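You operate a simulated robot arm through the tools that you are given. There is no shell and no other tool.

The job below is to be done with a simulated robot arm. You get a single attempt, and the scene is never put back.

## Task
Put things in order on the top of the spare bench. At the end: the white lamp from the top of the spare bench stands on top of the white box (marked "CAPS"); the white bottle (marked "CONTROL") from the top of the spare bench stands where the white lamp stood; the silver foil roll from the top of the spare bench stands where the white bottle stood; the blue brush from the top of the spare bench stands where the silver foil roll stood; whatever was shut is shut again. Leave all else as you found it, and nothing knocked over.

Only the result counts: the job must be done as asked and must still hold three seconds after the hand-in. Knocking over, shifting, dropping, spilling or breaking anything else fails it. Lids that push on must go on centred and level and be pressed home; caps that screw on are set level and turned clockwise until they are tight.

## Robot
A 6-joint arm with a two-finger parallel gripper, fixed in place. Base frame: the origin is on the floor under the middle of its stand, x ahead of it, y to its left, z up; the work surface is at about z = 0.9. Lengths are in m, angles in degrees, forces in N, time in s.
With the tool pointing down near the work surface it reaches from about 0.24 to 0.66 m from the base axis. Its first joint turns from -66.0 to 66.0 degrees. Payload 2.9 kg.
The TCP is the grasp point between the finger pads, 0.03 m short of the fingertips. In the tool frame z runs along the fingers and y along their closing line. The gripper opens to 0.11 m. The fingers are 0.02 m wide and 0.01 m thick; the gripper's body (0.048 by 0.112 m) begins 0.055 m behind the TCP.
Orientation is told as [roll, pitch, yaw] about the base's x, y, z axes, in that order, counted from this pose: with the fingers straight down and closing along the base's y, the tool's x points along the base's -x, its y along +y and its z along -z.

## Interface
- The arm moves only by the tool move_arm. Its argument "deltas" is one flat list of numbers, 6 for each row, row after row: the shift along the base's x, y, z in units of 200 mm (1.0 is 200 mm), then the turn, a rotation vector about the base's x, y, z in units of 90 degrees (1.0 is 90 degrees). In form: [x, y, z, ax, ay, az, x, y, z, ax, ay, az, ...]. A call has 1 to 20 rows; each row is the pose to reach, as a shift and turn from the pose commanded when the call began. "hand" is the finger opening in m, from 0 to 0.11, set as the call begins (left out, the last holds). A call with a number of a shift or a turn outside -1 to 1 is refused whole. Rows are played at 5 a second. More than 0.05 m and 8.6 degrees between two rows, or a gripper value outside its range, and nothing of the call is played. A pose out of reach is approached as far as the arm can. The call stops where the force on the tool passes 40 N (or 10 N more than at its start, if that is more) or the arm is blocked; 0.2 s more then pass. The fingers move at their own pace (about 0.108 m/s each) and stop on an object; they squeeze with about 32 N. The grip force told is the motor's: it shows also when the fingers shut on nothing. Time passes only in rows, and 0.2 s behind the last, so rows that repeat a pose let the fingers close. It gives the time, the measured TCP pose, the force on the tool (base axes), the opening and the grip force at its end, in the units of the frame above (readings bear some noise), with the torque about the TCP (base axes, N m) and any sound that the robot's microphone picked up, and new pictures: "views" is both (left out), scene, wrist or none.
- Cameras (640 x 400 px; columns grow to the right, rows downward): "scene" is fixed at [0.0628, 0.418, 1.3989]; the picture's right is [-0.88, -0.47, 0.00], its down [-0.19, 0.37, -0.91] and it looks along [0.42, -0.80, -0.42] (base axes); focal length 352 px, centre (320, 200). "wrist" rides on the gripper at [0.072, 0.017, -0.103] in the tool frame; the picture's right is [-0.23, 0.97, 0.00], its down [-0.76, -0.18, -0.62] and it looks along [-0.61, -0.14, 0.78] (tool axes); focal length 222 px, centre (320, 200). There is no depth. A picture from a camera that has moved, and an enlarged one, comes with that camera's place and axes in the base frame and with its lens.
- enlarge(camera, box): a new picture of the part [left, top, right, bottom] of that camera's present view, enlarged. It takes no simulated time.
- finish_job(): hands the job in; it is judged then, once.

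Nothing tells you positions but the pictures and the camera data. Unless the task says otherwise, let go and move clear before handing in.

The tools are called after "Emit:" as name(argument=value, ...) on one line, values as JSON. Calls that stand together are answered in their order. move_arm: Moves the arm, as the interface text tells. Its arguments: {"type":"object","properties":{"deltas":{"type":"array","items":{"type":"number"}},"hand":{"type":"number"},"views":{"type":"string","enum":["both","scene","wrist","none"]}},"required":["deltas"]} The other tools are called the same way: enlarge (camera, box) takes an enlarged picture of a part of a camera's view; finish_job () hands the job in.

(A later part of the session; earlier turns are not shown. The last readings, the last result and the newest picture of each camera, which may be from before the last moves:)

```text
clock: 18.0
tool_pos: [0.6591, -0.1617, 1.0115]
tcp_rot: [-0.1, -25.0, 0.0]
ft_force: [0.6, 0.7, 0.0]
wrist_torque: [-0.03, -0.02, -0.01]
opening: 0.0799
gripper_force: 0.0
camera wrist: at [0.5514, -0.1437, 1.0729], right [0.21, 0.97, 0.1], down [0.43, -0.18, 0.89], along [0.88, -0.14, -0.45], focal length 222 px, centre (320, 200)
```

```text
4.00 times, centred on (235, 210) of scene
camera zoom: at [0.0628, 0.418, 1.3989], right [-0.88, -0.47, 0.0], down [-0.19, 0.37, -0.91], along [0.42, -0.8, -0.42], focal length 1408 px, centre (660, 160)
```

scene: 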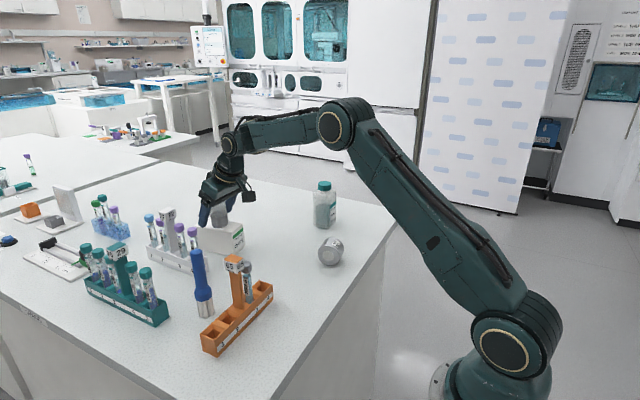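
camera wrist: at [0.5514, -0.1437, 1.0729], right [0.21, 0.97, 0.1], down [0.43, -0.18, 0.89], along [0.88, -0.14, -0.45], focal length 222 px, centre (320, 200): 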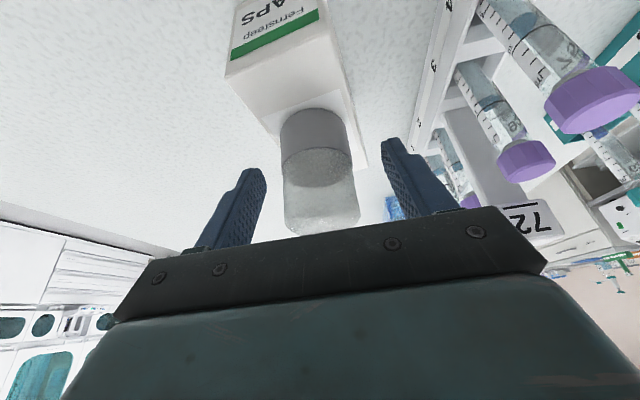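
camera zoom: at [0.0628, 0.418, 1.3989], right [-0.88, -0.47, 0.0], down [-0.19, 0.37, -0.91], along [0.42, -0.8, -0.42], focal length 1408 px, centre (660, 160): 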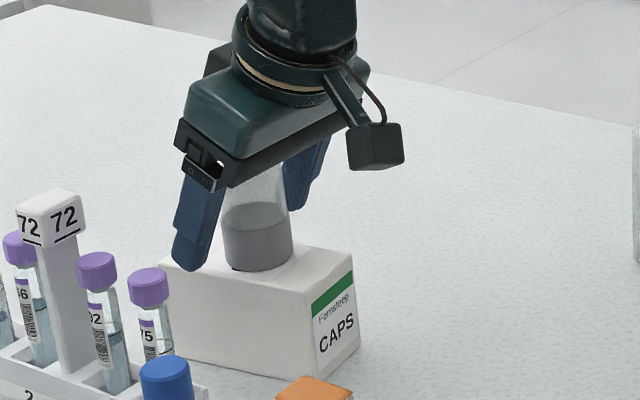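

The lamp stands centred on the box. I retreat backward and up along the tool axis.

Emit:
move_arm(deltas=[-0.04, 0, 0.09, 0, 0, 0, -0.1, 0, 0.22, 0, 0, 0, -0.18, 0, 0.4, 0, 0, 0, -0.25, 0, 0.54, 0, 0, 0, -0.25, 0, 0.54, 0, 0, 0], hand=0.08)

Emit:
enlarge(camera="scene", box=[175, 160, 295, 260])

```text
clock: 19.2
tool_pos: [0.6086, -0.1595, 1.1191]
tcp_rot: [0.0, -25.1, 0.0]
ft_force: [-0.6, -0.1, 0.0]
wrist_torque: [0.02, -0.01, 0.03]
opening: 0.08
gripper_force: 0.0
camera wrist: at [0.5005, -0.1416, 1.1813], right [0.21, 0.97, 0.1], down [0.43, -0.18, 0.89], along [0.88, -0.14, -0.45], focal length 222 px, centre (320, 200)
```

scene: 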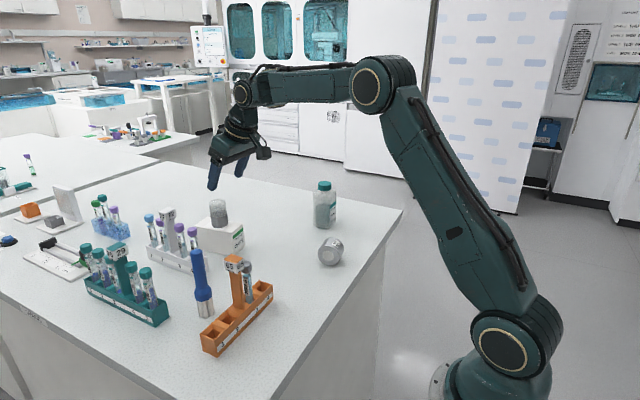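
wrist: 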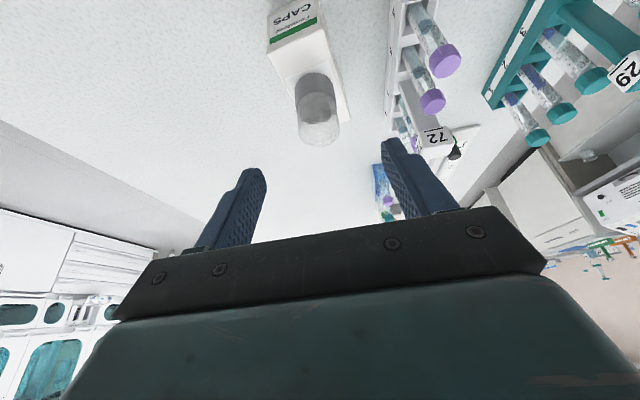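

```text
4.00 times, centred on (235, 210) of scene
camera zoom: at [0.0628, 0.418, 1.3989], right [-0.88, -0.47, 0.0], down [-0.19, 0.37, -0.91], along [0.42, -0.8, -0.42], focal length 1408 px, centre (660, 160)
```

zoom: 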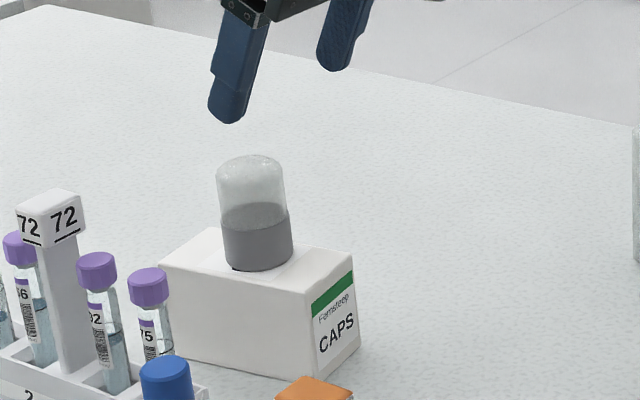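

The lamp stands upright on the box. Next I un-tilt the gripper and move toward the bottle for a close look.

Emit:
move_arm(deltas=[-0.1346, -0.1282, 0.03, 0, 0.0397, 0, -0.2693, -0.2564, 0.06, 0, 0.0794, 0, -0.4039, -0.3846, 0.09, 0, 0.1191, 0, -0.5386, -0.5129, 0.105, 0, 0.1588, 0, -0.6732, -0.6411, 0.105, 0, 0.1985, 0, -0.8079, -0.7693, 0.105, 0, 0.2382, 0, -0.9425, -0.8975, 0.105, 0, 0.278, 0, -0.9425, -0.8975, 0.105, 0, 0.278, 0], hand=0.11)

Emit:
enlarge(camera="wrist", box=[160, 60, 400, 210])

```text
clock: 21.0
tool_pos: [0.4215, -0.3405, 1.1395]
tcp_rot: [0.0, 0.0, 0.0]
ft_force: [-0.3, 0.1, 0.2]
wrist_torque: [0.04, -0.01, 0.01]
opening: 0.11
gripper_force: 0.0
camera wrist: at [0.3502, -0.3232, 1.2409], right [0.23, 0.97, 0.0], down [0.76, -0.18, 0.62], along [0.61, -0.14, -0.78], focal length 222 px, centre (320, 200)
```

scene: 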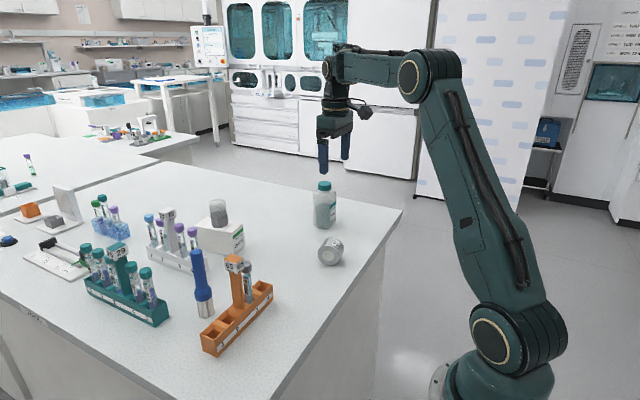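
wrist: 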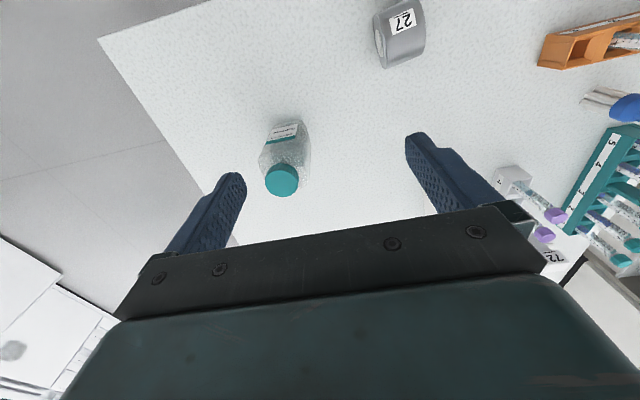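

```text
2.67 times, centred on (280, 135) of wrist
camera zoom: at [0.3502, -0.3232, 1.2409], right [0.23, 0.97, 0.0], down [0.76, -0.18, 0.62], along [0.61, -0.14, -0.78], focal length 592 px, centre (427, 373)
```

zoom: 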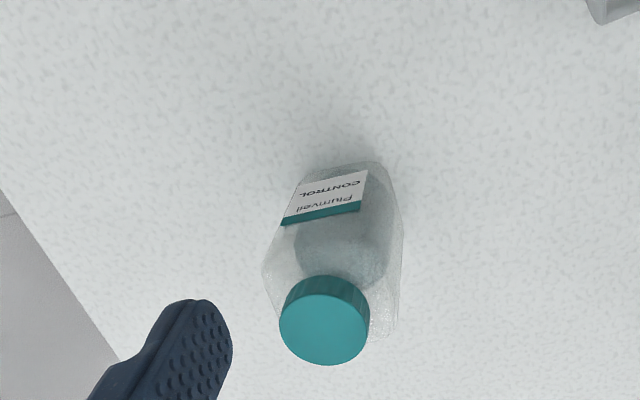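

The CONTROL bottle's label face points toward -x, so its sides line up with the base axes, centre about (0.479, -0.399). I move above it at z≈1.09 for a finer check.

Emit:
move_arm(deltas=[0.094, -0.098, -0.08, 0, 0, 0, 0.188, -0.196, -0.16, 0, 0, 0, 0.281, -0.2935, -0.2435, 0, 0, 0, 0.281, -0.2935, -0.2435, 0, 0, 0], hand=0.11)

Emit:
enlarge(camera="wrist", box=[220, 50, 420, 210])

Emit:
enlarge(camera="scene", box=[280, 130, 380, 240])

```text
clock: 22.0
tool_pos: [0.4792, -0.4023, 1.0914]
tcp_rot: [0.0, -0.1, 0.0]
ft_force: [-0.5, 0.5, 0.0]
wrist_torque: [0.03, 0.02, -0.05]
opening: 0.1098
gripper_force: 0.1
camera wrist: at [0.4068, -0.3838, 1.1941], right [0.23, 0.97, 0.0], down [0.76, -0.18, 0.62], along [0.61, -0.14, -0.78], focal length 222 px, centre (320, 200)
```

scene: 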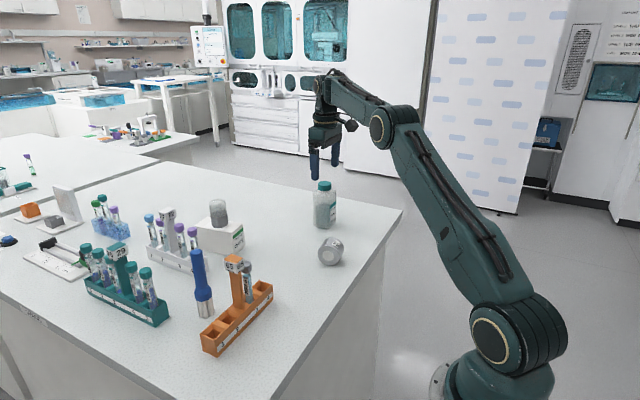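
wrist: 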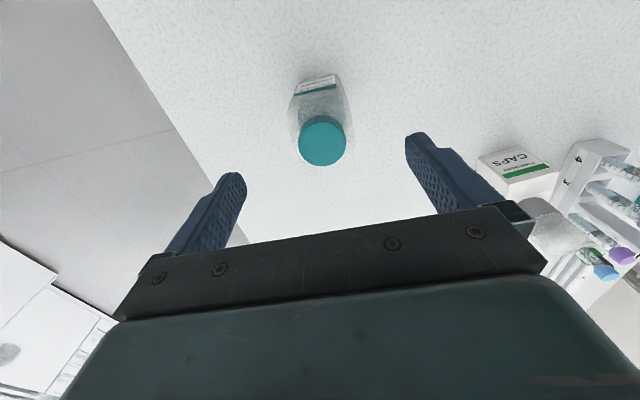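

```text
2.50 times, centred on (320, 130) of wrist
camera zoom: at [0.4068, -0.3838, 1.1941], right [0.23, 0.97, 0.0], down [0.76, -0.18, 0.62], along [0.61, -0.14, -0.78], focal length 555 px, centre (320, 375)
```

zoom: 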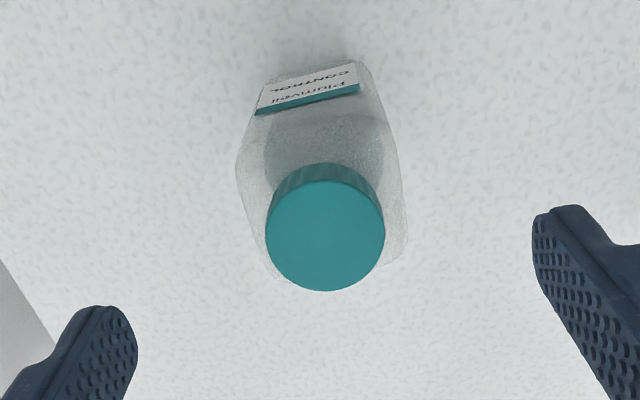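

```text
3.64 times, centred on (330, 185) of scene
camera zoom: at [0.0628, 0.418, 1.3989], right [-0.88, -0.47, 0.0], down [-0.19, 0.37, -0.91], along [0.42, -0.8, -0.42], focal length 1280 px, centre (284, 254)
```

zoom: 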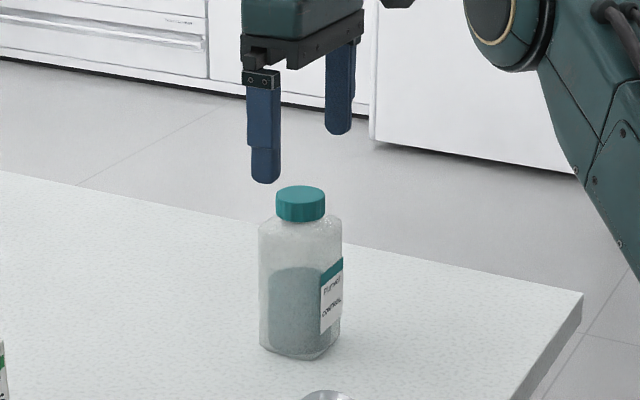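

The bottle centre is about (0.480, -0.399), ~0.052 m wide and 0.13 m tall, and the gripper is within 2 mm. I descend to TCP z≈0.985 (palm stays 1 cm above the cap).

Emit:
move_arm(deltas=[0.003, 0.008, -0.15, 0, 0, 0, 0.005, 0.01, -0.3, 0, 0, 0, 0.005, 0.01, -0.43, 0, 0, 0, 0.005, 0.01, -0.5275, 0, 0, 0, 0.005, 0.01, -0.5275, 0, 0, 0], hand=0.11)

Emit:
enlarge(camera="scene", box=[280, 130, 380, 240])

```text
clock: 23.2
tool_pos: [0.4787, -0.3975, 0.9845]
tcp_rot: [0.1, 0.0, -0.1]
ft_force: [-1.0, 0.3, -1.0]
wrist_torque: [0.02, 0.01, 0.02]
opening: 0.1101
gripper_force: 0.2
camera wrist: at [0.4082, -0.381, 1.0874], right [0.23, 0.97, 0.0], down [0.76, -0.18, 0.62], along [0.61, -0.14, -0.78], focal length 222 px, centre (320, 200)
```

scene: 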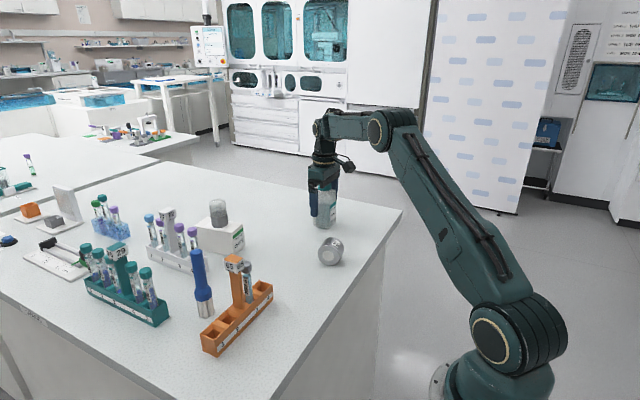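
wrist: 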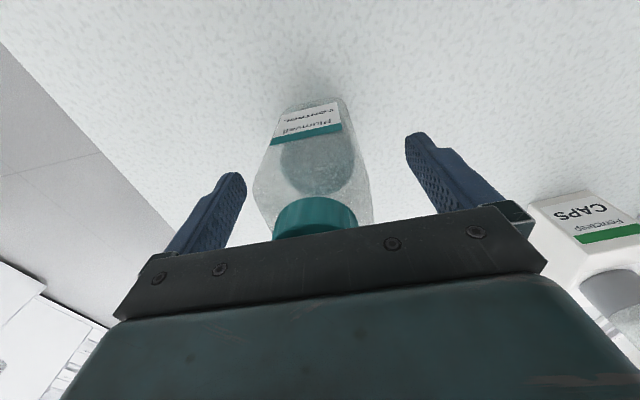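

```text
3.64 times, centred on (330, 185) of scene
camera zoom: at [0.0628, 0.418, 1.3989], right [-0.88, -0.47, 0.0], down [-0.19, 0.37, -0.91], along [0.42, -0.8, -0.42], focal length 1280 px, centre (284, 254)
```

zoom: 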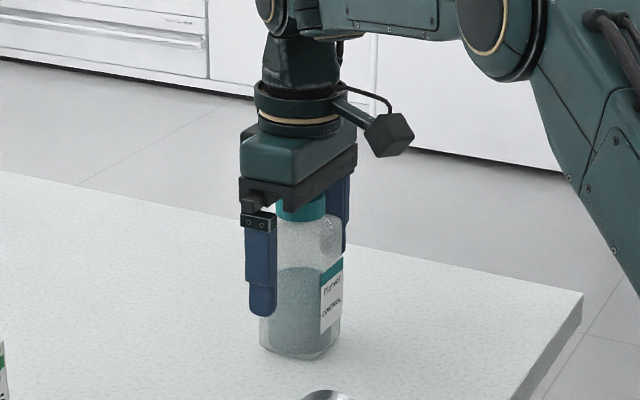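

The fingers straddle the bottle's flat side faces. I close to grip it.

Emit:
move_arm(deltas=[0, 0, 0, 0, 0, 0, 0, 0, 0, 0, 0, 0, 0, 0, 0, 0, 0, 0, 0, 0, 0, 0, 0, 0], hand=0.03)

Emit:
enlarge(camera="scene", box=[280, 130, 380, 240])

```text
clock: 24.2
tool_pos: [0.4793, -0.3991, 0.9844]
tcp_rot: [0.1, -0.1, -0.1]
ft_force: [0.0, -0.6, 0.1]
wrist_torque: [-0.02, -0.04, -0.03]
opening: 0.0555
gripper_force: 32.7
camera wrist: at [0.4083, -0.381, 1.0877], right [0.23, 0.97, 0.0], down [0.76, -0.18, 0.62], along [0.61, -0.14, -0.78], focal length 222 px, centre (320, 200)
```

scene: 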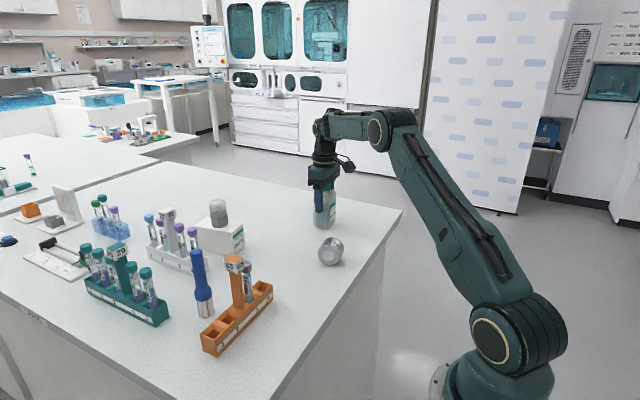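
wrist: 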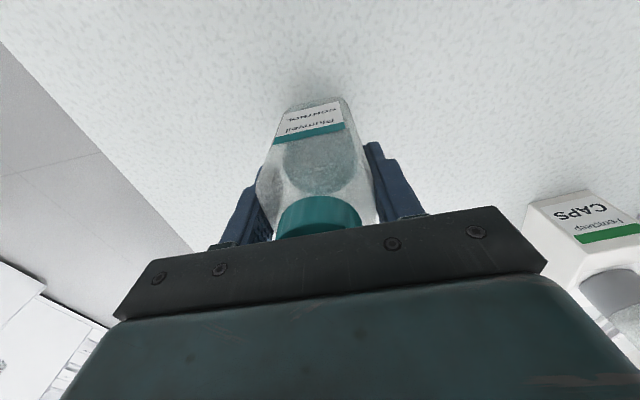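

```text
3.64 times, centred on (330, 185) of scene
camera zoom: at [0.0628, 0.418, 1.3989], right [-0.88, -0.47, 0.0], down [-0.19, 0.37, -0.91], along [0.42, -0.8, -0.42], focal length 1280 px, centre (284, 254)
```

zoom: 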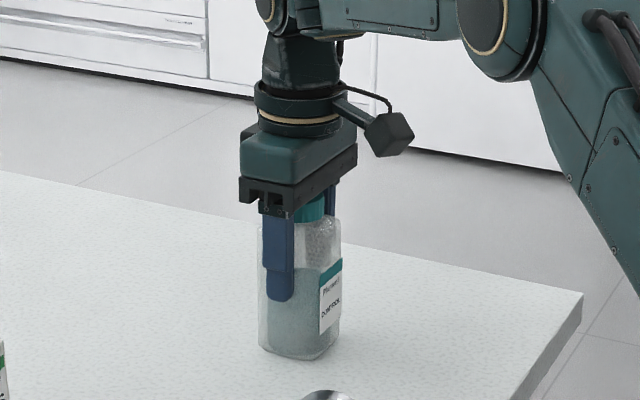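

The bottle is gripped at 0.0555 m width; its original centre was about (0.481, -0.400). I lift it 6 cm and carry it part of the way toward the lamp's old place.

Emit:
move_arm(deltas=[0, 0, 0.05, 0, 0, 0, 0, 0, 0.18, 0, 0, 0, 0, 0, 0.3, 0, 0, 0, 0, 0, 0.3, 0, 0, 0, 0, 0.2, 0.3, 0, 0, 0, 0, 0.4, 0.3, 0, 0, 0, 0, 0.6, 0.3, 0, 0, 0, 0, 0.8, 0.3, 0, 0, 0, 0, 0.8, 0.3, 0, 0, 0], hand=0.03)

```text
clock: 26.2
tool_pos: [0.4784, -0.2364, 1.0464]
tcp_rot: [0.0, -0.1, 0.0]
ft_force: [0.9, -1.1, -1.8]
wrist_torque: [0.01, -0.03, -0.04]
opening: 0.0557
gripper_force: 32.3
camera wrist: at [0.4077, -0.2198, 1.149], right [0.23, 0.97, 0.0], down [0.76, -0.18, 0.62], along [0.61, -0.14, -0.78], focal length 222 px, centre (320, 200)
```

scene: 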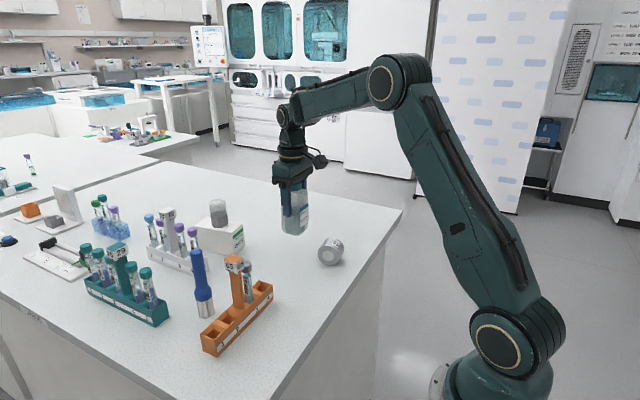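
wrist: 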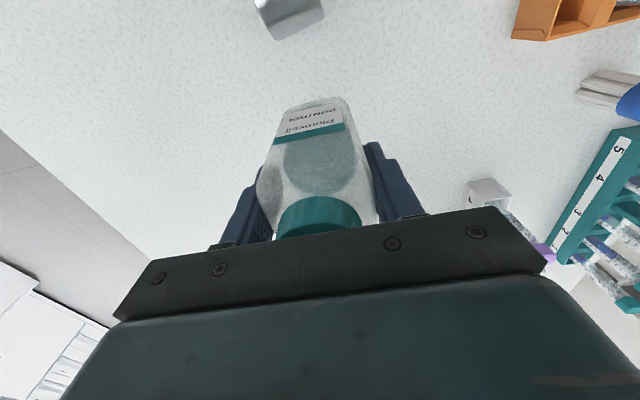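

The bottle is secure. I continue to above the lamp's old spot and lower most of the way.

Emit:
move_arm(deltas=[0.003, 0.17, 0, 0, 0, 0, 0.006, 0.34, 0, 0, 0, 0, 0.0075, 0.485, 0, 0, 0, 0, 0.0075, 0.485, 0, 0, 0, 0, 0.0075, 0.485, -0.13, 0, 0, 0, 0.0075, 0.485, -0.25, 0, 0, 0, 0.0075, 0.485, -0.28, 0, 0, 0, 0.0075, 0.485, -0.28, 0, 0, 0], hand=0.03)

Emit:
enlarge(camera="scene", box=[230, 180, 330, 290])

```text
clock: 28.0
tool_pos: [0.4806, -0.14, 0.9878]
tcp_rot: [0.0, -0.1, 0.1]
ft_force: [0.1, -0.4, -0.8]
wrist_torque: [0.02, -0.01, -0.01]
opening: 0.0555
gripper_force: 31.6
camera wrist: at [0.4081, -0.1233, 1.0914], right [0.23, 0.97, 0.0], down [0.76, -0.18, 0.62], along [0.61, -0.14, -0.78], focal length 222 px, centre (320, 200)
```

scene: 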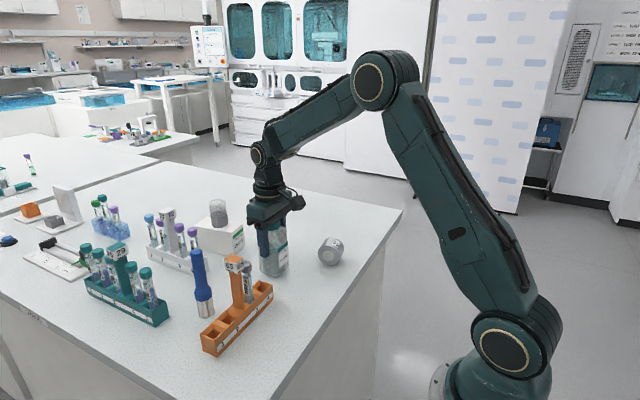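
wrist: 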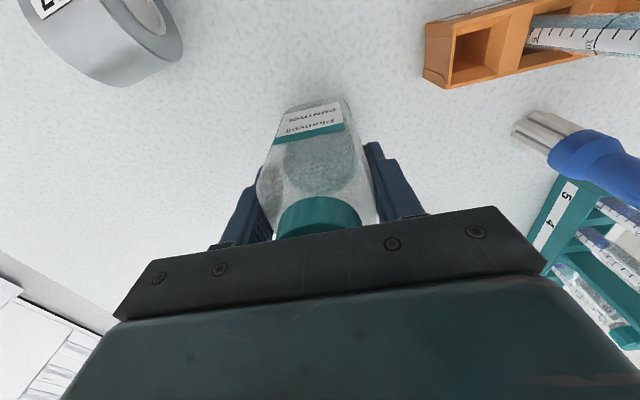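

```text
3.64 times, centred on (280, 235) of scene
camera zoom: at [0.0629, 0.418, 1.3989], right [-0.88, -0.47, 0.0], down [-0.19, 0.37, -0.91], along [0.42, -0.8, -0.42], focal length 1280 px, centre (466, 73)
```

zoom: 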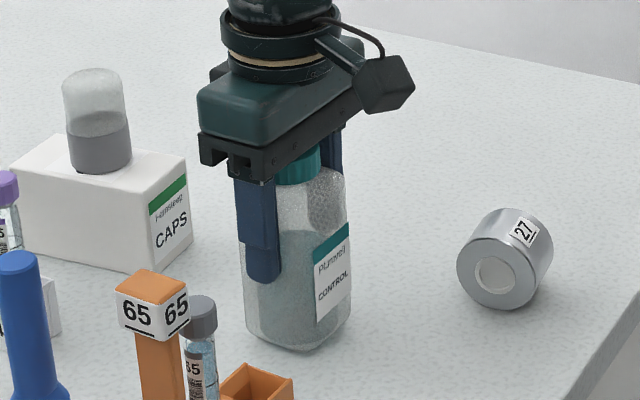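

The bottle is over the lamp's old spot. I lower the last few millimetres, watching force.

Emit:
move_arm(deltas=[0, 0, -0.008, 0, 0, 0, 0, 0, -0.016, 0, 0, 0, 0, 0, -0.016, 0, 0, 0], hand=0.03, views="none")

```text
clock: 28.8
tool_pos: [0.4788, -0.1406, 0.9856]
tcp_rot: [0.1, -0.1, 0.1]
ft_force: [0.0, 0.0, -1.2]
wrist_torque: [-0.01, -0.01, -0.02]
opening: 0.0552
gripper_force: 31.8
```

Emit:
move_arm(deltas=[0, 0, -0.003, 0, 0, 0, 0, 0, -0.006, 0, 0, 0, 0, 0, -0.006, 0, 0, 0], hand=0.03, views="none")

```text
clock: 29.6
tool_pos: [0.4793, -0.1409, 0.9848]
tcp_rot: [0.0, -0.2, 0.1]
ft_force: [-1.2, 0.5, 7.3]
wrist_torque: [0.05, 0.32, 0.01]
opening: 0.0554
gripper_force: 32.4
```

Contact with the bench (7 N). I release the bottle.

Emit:
move_arm(deltas=[0, 0, 0, 0, 0, 0, 0, 0, 0, 0, 0, 0, 0, 0, 0, 0, 0, 0], hand=0.1)

Emit:
enlarge(camera="scene", box=[230, 180, 330, 290])

```text
clock: 30.4
tool_pos: [0.4791, -0.1403, 0.9854]
tcp_rot: [0.1, 0.0, 0.0]
ft_force: [0.1, -0.8, -0.7]
wrist_torque: [-0.01, 0.05, 0.02]
opening: 0.1
gripper_force: 0.0
camera wrist: at [0.408, -0.1232, 1.087], right [0.23, 0.97, 0.0], down [0.76, -0.18, 0.62], along [0.61, -0.14, -0.78], focal length 222 px, centre (320, 200)
```

scene: 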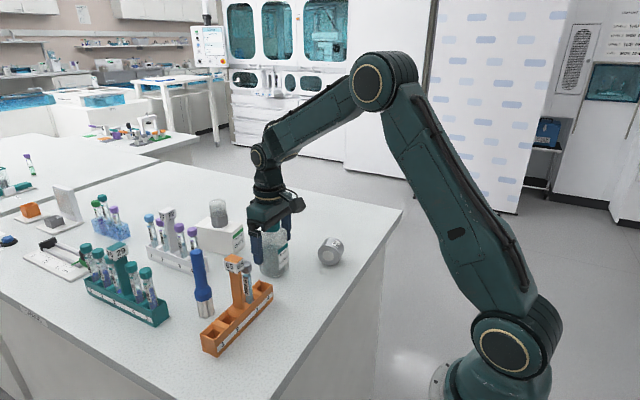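
wrist: 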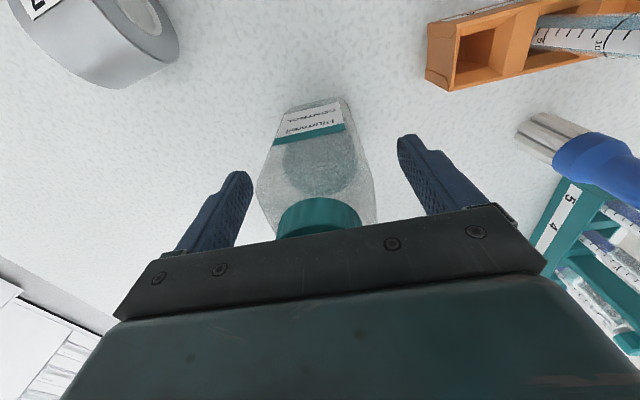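

```text
3.64 times, centred on (280, 235) of scene
camera zoom: at [0.0628, 0.418, 1.3989], right [-0.88, -0.47, 0.0], down [-0.19, 0.37, -0.91], along [0.42, -0.8, -0.42], focal length 1280 px, centre (466, 73)
```

zoom: 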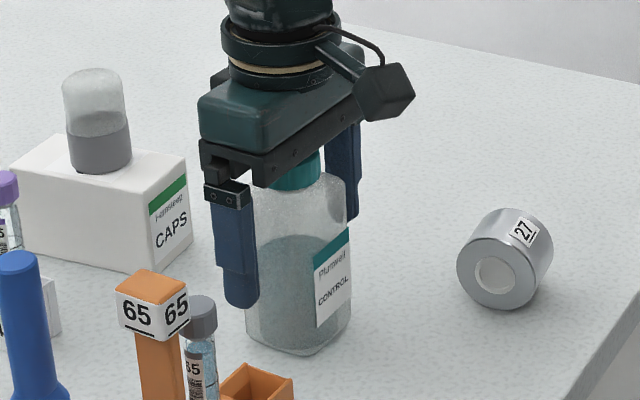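

The bottle stands upright in the lamp's place. I raise straight up and go above the foil roll to inspect it.

Emit:
move_arm(deltas=[0, 0, 0.15, 0, 0, 0, 0, 0, 0.35, 0, 0, 0, 0, 0, 0.55, 0, 0, 0, -0.14, -0.11, 0.6, 0, 0, 0, -0.28, -0.22, 0.6, 0, 0, 0, -0.42, -0.33, 0.6, 0, 0, 0, -0.55, -0.45, 0.6, 0, 0, 0, -0.55, -0.45, 0.6, 0, 0, 0], hand=0.11)

Emit:
enlarge(camera="wrist", box=[240, 30, 420, 150])

Emit:
enlarge(camera="scene", box=[230, 160, 360, 290])

```text
clock: 32.2
tool_pos: [0.3701, -0.2312, 1.1036]
tcp_rot: [-0.1, 0.0, 0.0]
ft_force: [0.5, -0.2, -0.1]
wrist_torque: [-0.01, 0.02, -0.02]
opening: 0.1101
gripper_force: 0.1
camera wrist: at [0.2977, -0.2134, 1.2063], right [0.23, 0.97, 0.0], down [0.76, -0.18, 0.62], along [0.61, -0.14, -0.78], focal length 222 px, centre (320, 200)
```

scene: 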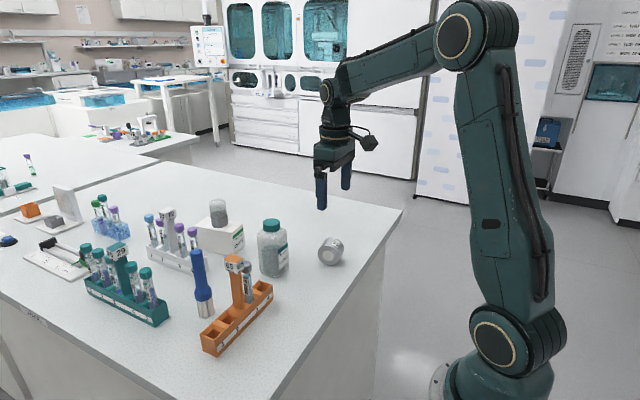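
wrist: 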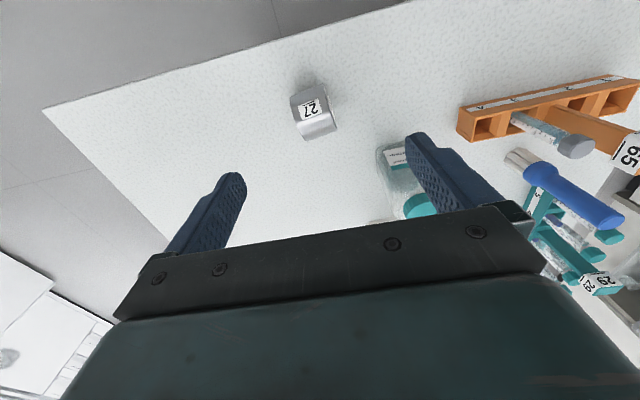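

```text
3.33 times, centred on (330, 90) of wrist
camera zoom: at [0.2977, -0.2134, 1.2063], right [0.23, 0.97, 0.0], down [0.76, -0.18, 0.62], along [0.61, -0.14, -0.78], focal length 740 px, centre (287, 567)
```

zoom: 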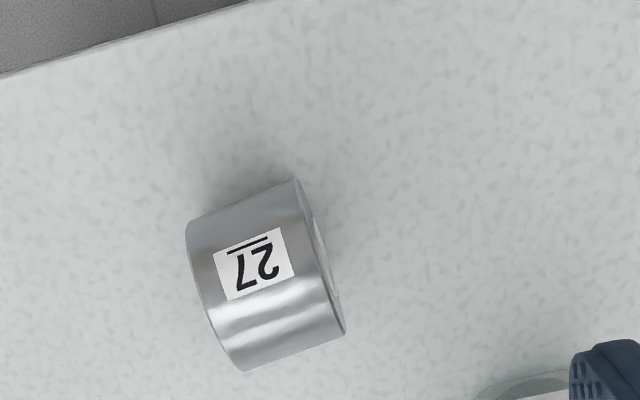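

```text
3.08 times, centred on (295, 225) of scene
camera zoom: at [0.0628, 0.418, 1.3989], right [-0.88, -0.47, 0.0], down [-0.19, 0.37, -0.91], along [0.42, -0.8, -0.42], focal length 1083 px, centre (397, 123)
```

zoom: 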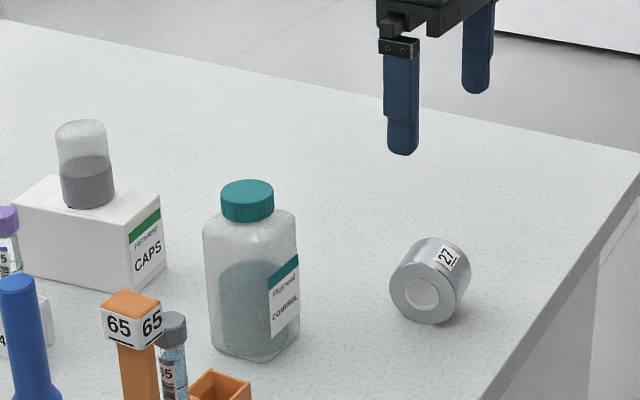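

The foil roll lies on its side, centre about (0.381, -0.240), radius ≈0.027, length ≈0.041, axis turned ≈6° from y. I align above it with a 6° yaw so the fingers will close on its flat ends.

Emit:
move_arm(deltas=[0.02, -0.02, -0.14, 0, 0, 0.033, 0.04, -0.035, -0.28, 0, 0, 0.067, 0.0575, -0.0475, -0.42, 0, 0, 0.067, 0.0575, -0.0475, -0.42, 0, 0, 0.067], hand=0.09)

Emit:
enlarge(camera="wrist", box=[220, 40, 420, 200])

Emit:
enlarge(camera="scene", box=[280, 190, 380, 290])

```text
clock: 33.2
tool_pos: [0.3792, -0.2399, 1.0212]
tcp_rot: [0.0, 0.0, 6.0]
ft_force: [-0.3, -0.1, 0.0]
wrist_torque: [0.03, -0.02, 0.01]
opening: 0.09
gripper_force: 0.1
camera wrist: at [0.3078, -0.2307, 1.1236], right [0.12, 0.99, 0.0], down [0.78, -0.1, 0.62], along [0.62, -0.08, -0.78], focal length 222 px, centre (320, 200)
```

scene: 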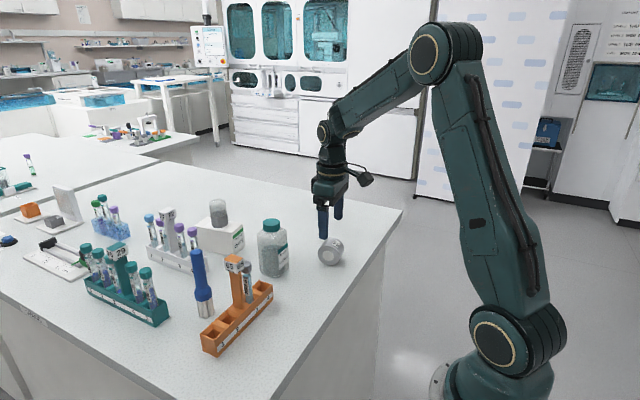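
wrist: 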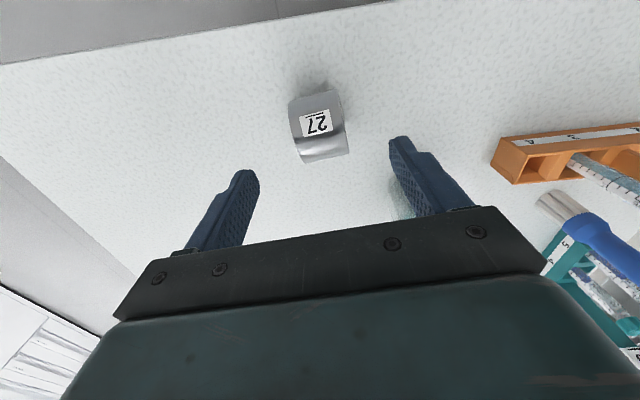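

```text
2.50 times, centred on (320, 120) of wrist
camera zoom: at [0.3078, -0.2307, 1.1236], right [0.12, 0.99, 0.0], down [0.78, -0.1, 0.62], along [0.62, -0.08, -0.78], focal length 555 px, centre (320, 400)
```

zoom: 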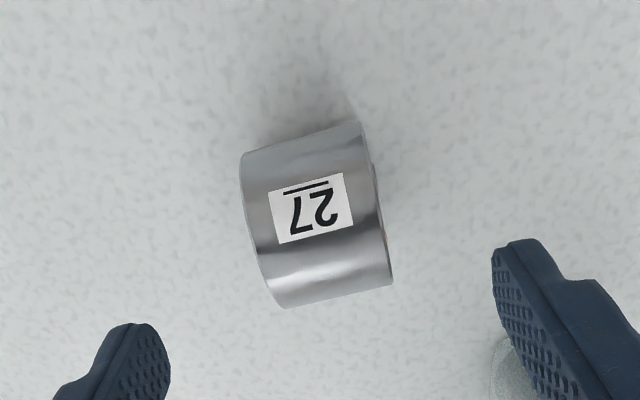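

```text
4.00 times, centred on (330, 240) of scene
camera zoom: at [0.0628, 0.418, 1.3989], right [-0.88, -0.47, 0.0], down [-0.19, 0.37, -0.91], along [0.42, -0.8, -0.42], focal length 1408 px, centre (280, 40)
```

zoom: 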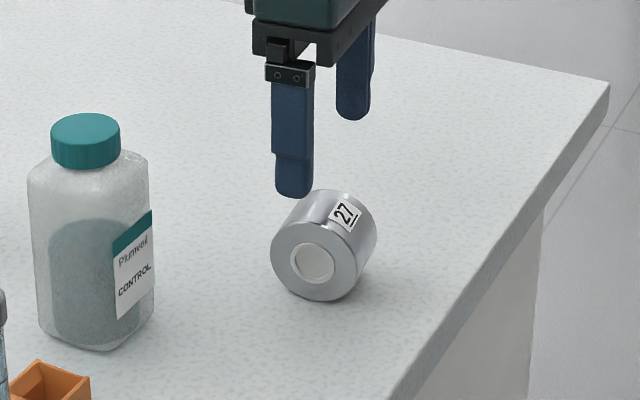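

Alignment is within about 1–2 mm and 1°. I descend to z≈0.936 around the roll's ends.

Emit:
move_arm(deltas=[0.005, 0, -0.15, 0, 0, 0.005, 0.005, 0, -0.3, 0, 0, 0.008, 0.005, 0, -0.39, 0, 0, 0.008, 0.005, 0, -0.425, 0, 0, 0.008, 0.005, 0, -0.425, 0, 0, 0.008], hand=0.09)

Emit:
enlarge(camera="wrist", box=[200, 80, 440, 240])

Emit:
enlarge(camera="scene", box=[280, 190, 380, 290])

```text
clock: 34.4
tool_pos: [0.3812, -0.2397, 0.9358]
tcp_rot: [0.0, 0.0, 6.9]
ft_force: [-0.7, -0.2, -0.2]
wrist_torque: [-0.01, -0.01, 0.0]
opening: 0.0897
gripper_force: 0.1
camera wrist: at [0.3089, -0.2309, 1.0383], right [0.11, 0.99, 0.0], down [0.78, -0.09, 0.62], along [0.62, -0.07, -0.78], focal length 222 px, centre (320, 200)
```

scene: 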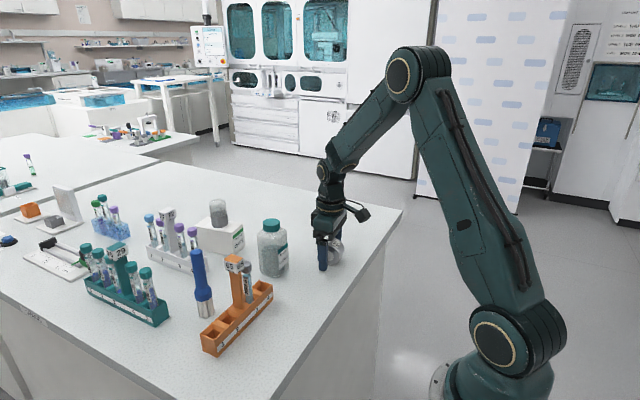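
wrist: 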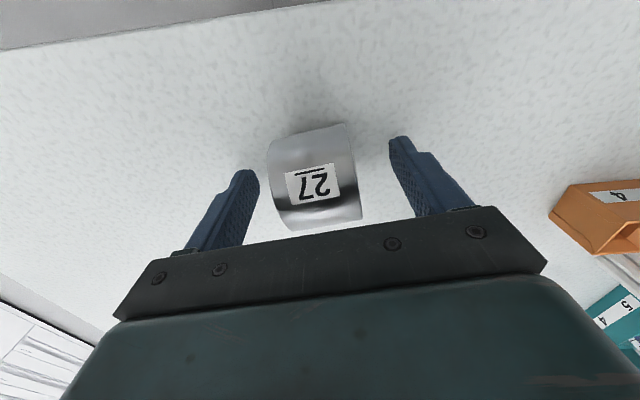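

```text
2.50 times, centred on (320, 160) of wrist
camera zoom: at [0.3089, -0.2309, 1.0383], right [0.11, 0.99, 0.0], down [0.78, -0.09, 0.62], along [0.62, -0.07, -0.78], focal length 555 px, centre (320, 300)
```

zoom: 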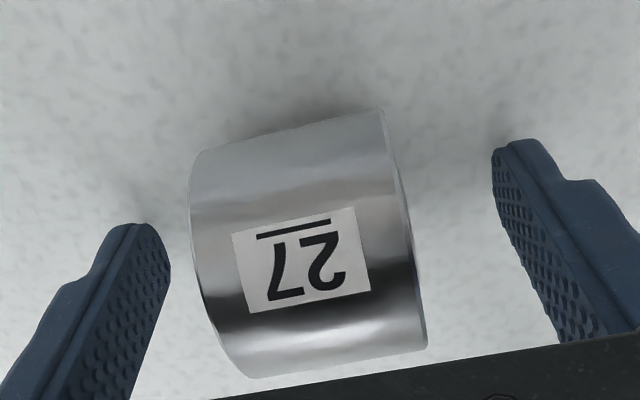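

```text
4.00 times, centred on (330, 240) of scene
camera zoom: at [0.0628, 0.418, 1.3989], right [-0.88, -0.47, 0.0], down [-0.19, 0.37, -0.91], along [0.42, -0.8, -0.42], focal length 1408 px, centre (280, 40)
```

zoom: 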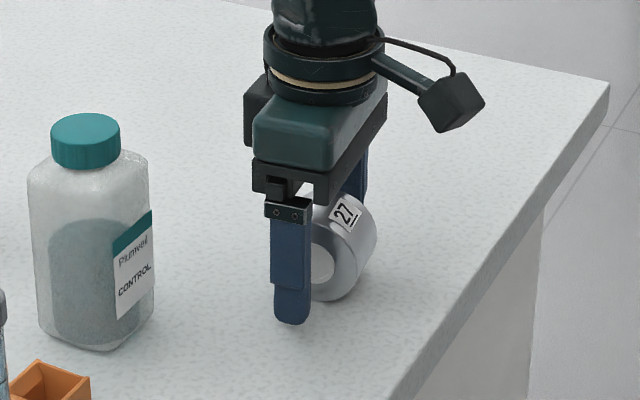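

The roll is between the fingers. I close on its ends.

Emit:
move_arm(deltas=[0, 0, 0, 0, 0, 0, 0, 0, 0, 0, 0, 0, 0, 0, 0, 0, 0, 0, 0, 0, 0, 0, 0, 0], hand=0.02)

Emit:
enlarge(camera="wrist", box=[200, 80, 440, 240])

```text
clock: 35.4
tool_pos: [0.3812, -0.2397, 0.9365]
tcp_rot: [0.0, 0.0, 6.9]
ft_force: [-0.7, 0.3, -0.4]
wrist_torque: [0.02, 0.0, 0.0]
opening: 0.0435
gripper_force: 32.2
camera wrist: at [0.3089, -0.2309, 1.0385], right [0.11, 0.99, 0.0], down [0.78, -0.09, 0.62], along [0.62, -0.07, -0.78], focal length 222 px, centre (320, 200)
```

scene: 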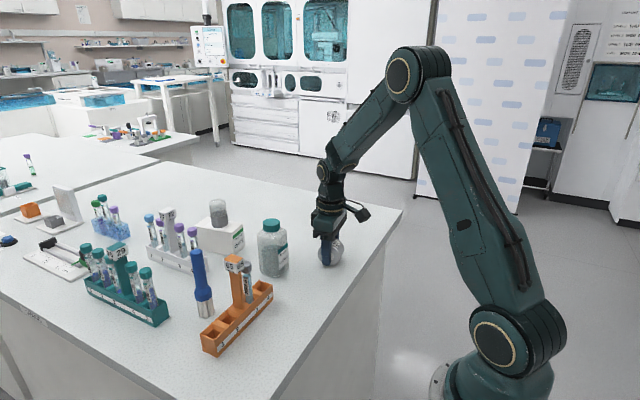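
wrist: 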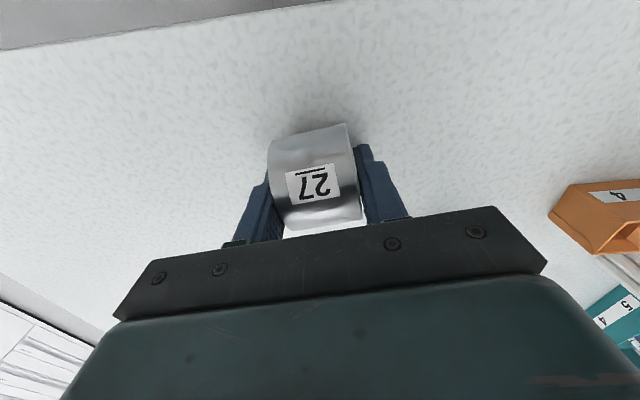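

```text
2.50 times, centred on (320, 160) of wrist
camera zoom: at [0.3089, -0.2309, 1.0385], right [0.11, 0.99, 0.0], down [0.78, -0.09, 0.62], along [0.62, -0.07, -0.78], focal length 555 px, centre (320, 300)
```

zoom: 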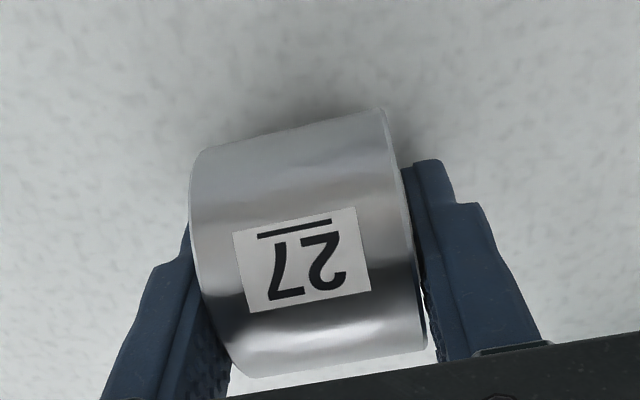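

The roll hardly moved when gripped; its place is about (0.381, -0.240). I lift it 5 cm and carry it to the bottle's old place (0.481, -0.400), keeping orientation.

Emit:
move_arm(deltas=[0, 0, 0.05, 0, 0, 0, 0, 0, 0.15, 0, 0, 0, 0, 0, 0.25, 0, 0, 0, 0.1, -0.16, 0.25, 0, 0, 0, 0.2, -0.32, 0.25, 0, 0, 0, 0.3, -0.48, 0.25, 0, 0, 0, 0.4, -0.64, 0.25, 0, 0, 0, 0.497, -0.8, 0.25, 0, 0, 0, 0.497, -0.8, 0.25, 0, 0, 0], hand=0.02)

```text
clock: 37.4
tool_pos: [0.4806, -0.4006, 0.9845]
tcp_rot: [0.1, 0.0, 6.6]
ft_force: [0.3, 0.7, -0.7]
wrist_torque: [0.0, -0.03, 0.0]
opening: 0.0436
gripper_force: 32.4
camera wrist: at [0.4077, -0.3909, 1.0874], right [0.11, 0.99, 0.0], down [0.78, -0.09, 0.62], along [0.62, -0.07, -0.78], focal length 222 px, centre (320, 200)
```

scene: 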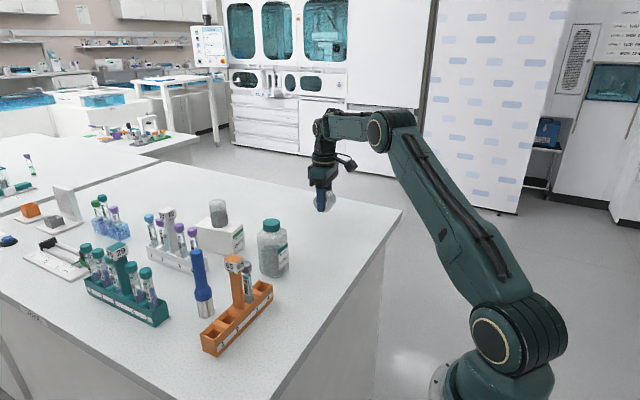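
wrist: 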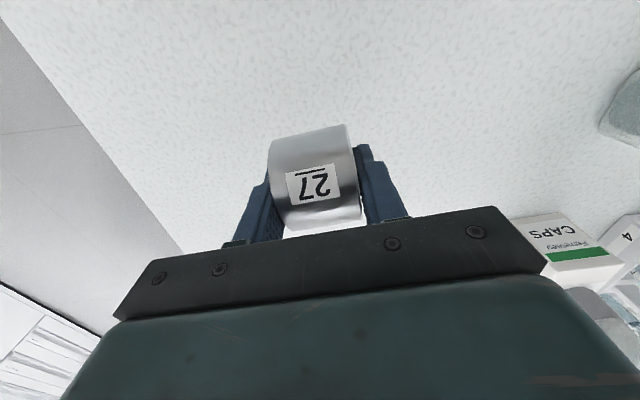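

At the target above the bottle's old place. I lower 46 mm and then in small steps.

Emit:
move_arm(deltas=[0, 0, -0.1, 0, 0, 0, 0, 0, -0.18, 0, 0, 0, 0, 0, -0.23, 0, 0, 0, 0, 0, -0.23, 0, 0, 0], hand=0.02, views="none")

Emit:
move_arm(deltas=[0, 0, -0.006, 0, 0, 0, 0, 0, -0.012, 0, 0, 0, 0, 0, -0.012, 0, 0, 0], hand=0.02, views="none")

```text
clock: 38.4
tool_pos: [0.4798, -0.3991, 0.9389]
tcp_rot: [-0.1, 0.0, 6.7]
ft_force: [0.4, 0.4, -0.5]
wrist_torque: [0.0, 0.02, 0.02]
opening: 0.0434
gripper_force: 32.0
```

```text
clock: 39.2
tool_pos: [0.4801, -0.3994, 0.9369]
tcp_rot: [0.0, 0.0, 6.8]
ft_force: [0.0, -0.3, -1.5]
wrist_torque: [0.04, 0.05, -0.01]
opening: 0.0432
gripper_force: 31.9
```

Emit:
move_arm(deltas=[0, 0, -0.004, 0, 0, 0, 0, 0, -0.008, 0, 0, 0, 0, 0, -0.008, 0, 0, 0], hand=0.02, views="scene")

Emit:
enlarge(camera="scene", box=[280, 150, 380, 230])

```text
clock: 40.0
tool_pos: [0.4821, -0.3995, 0.9354]
tcp_rot: [0.0, 0.0, 6.7]
ft_force: [0.3, -0.6, 3.3]
wrist_torque: [-0.06, 0.0, -0.01]
opening: 0.0434
gripper_force: 32.2
```

scene: 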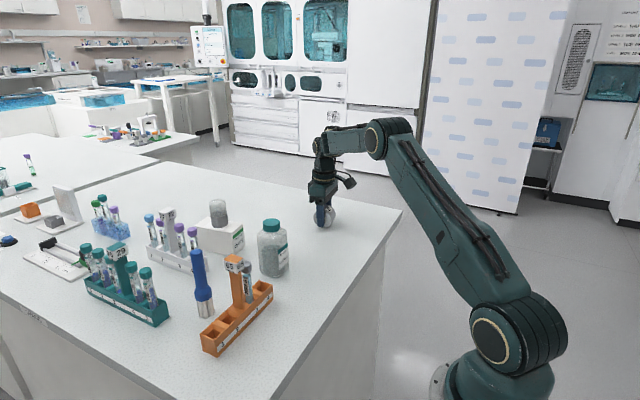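

```text
5.00 times, centred on (330, 190) of scene
camera zoom: at [0.0628, 0.418, 1.3989], right [-0.88, -0.47, 0.0], down [-0.19, 0.37, -0.91], along [0.42, -0.8, -0.42], focal length 1760 px, centre (270, 250)
```

zoom: 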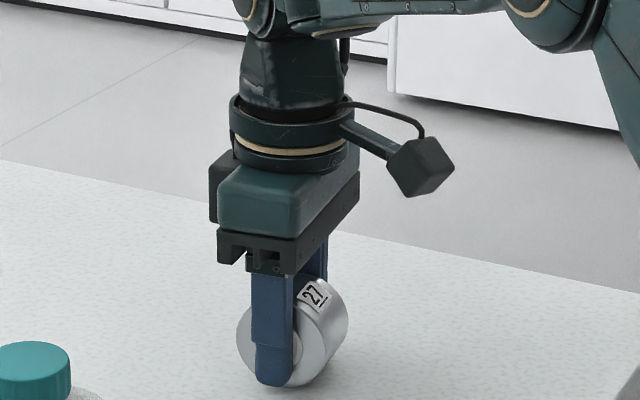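

Contact felt (≈3–4 N). I release the roll by opening along its axis.

Emit:
move_arm(deltas=[0, 0, 0, 0, 0, 0, 0, 0, 0, 0, 0, 0, 0, 0, 0, 0, 0, 0, 0, 0, 0, 0, 0, 0], hand=0.09)

Emit:
enlarge(camera="wrist", box=[200, 80, 440, 240])

Emit:
enlarge(camera="scene", box=[280, 150, 380, 230])

```text
clock: 41.0
tool_pos: [0.4812, -0.3989, 0.9356]
tcp_rot: [0.0, 0.0, 6.7]
ft_force: [-0.2, -0.5, 0.1]
wrist_torque: [0.0, 0.01, -0.01]
opening: 0.09
gripper_force: 0.0
camera wrist: at [0.4083, -0.391, 1.0381], right [0.11, 0.99, 0.0], down [0.78, -0.09, 0.62], along [0.62, -0.07, -0.78], focal length 222 px, centre (320, 200)
```

scene: 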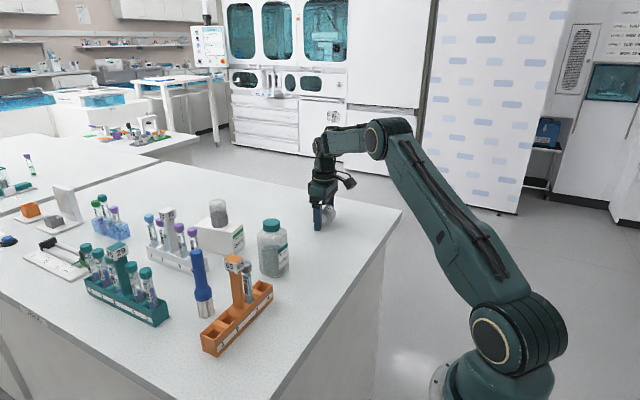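
wrist: 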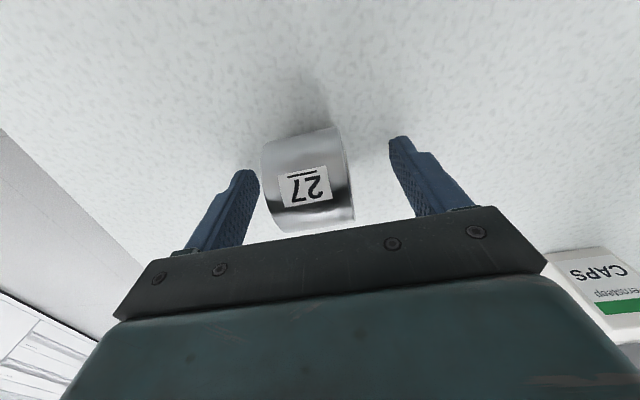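

```text
2.50 times, centred on (320, 160) of wrist
camera zoom: at [0.4083, -0.391, 1.0381], right [0.11, 0.99, 0.0], down [0.78, -0.09, 0.62], along [0.62, -0.07, -0.78], focal length 555 px, centre (320, 300)
```

zoom: 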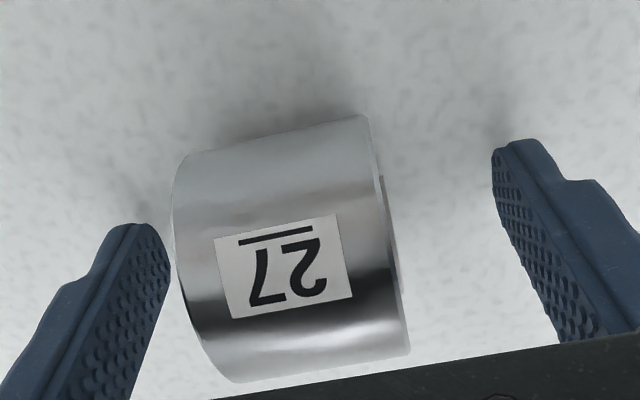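

```text
5.00 times, centred on (330, 190) of scene
camera zoom: at [0.0628, 0.418, 1.3989], right [-0.88, -0.47, 0.0], down [-0.19, 0.37, -0.91], along [0.42, -0.8, -0.42], focal length 1760 px, centre (270, 250)
```

zoom: 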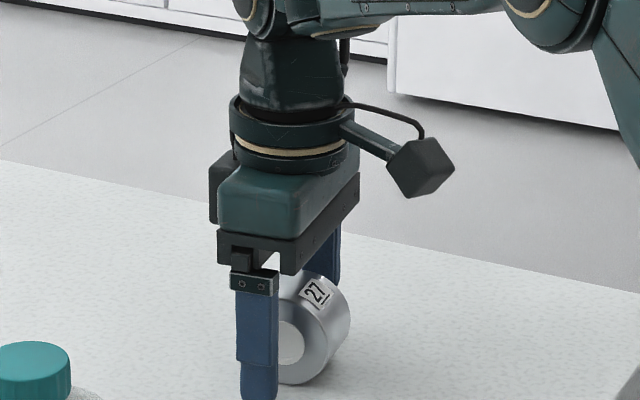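

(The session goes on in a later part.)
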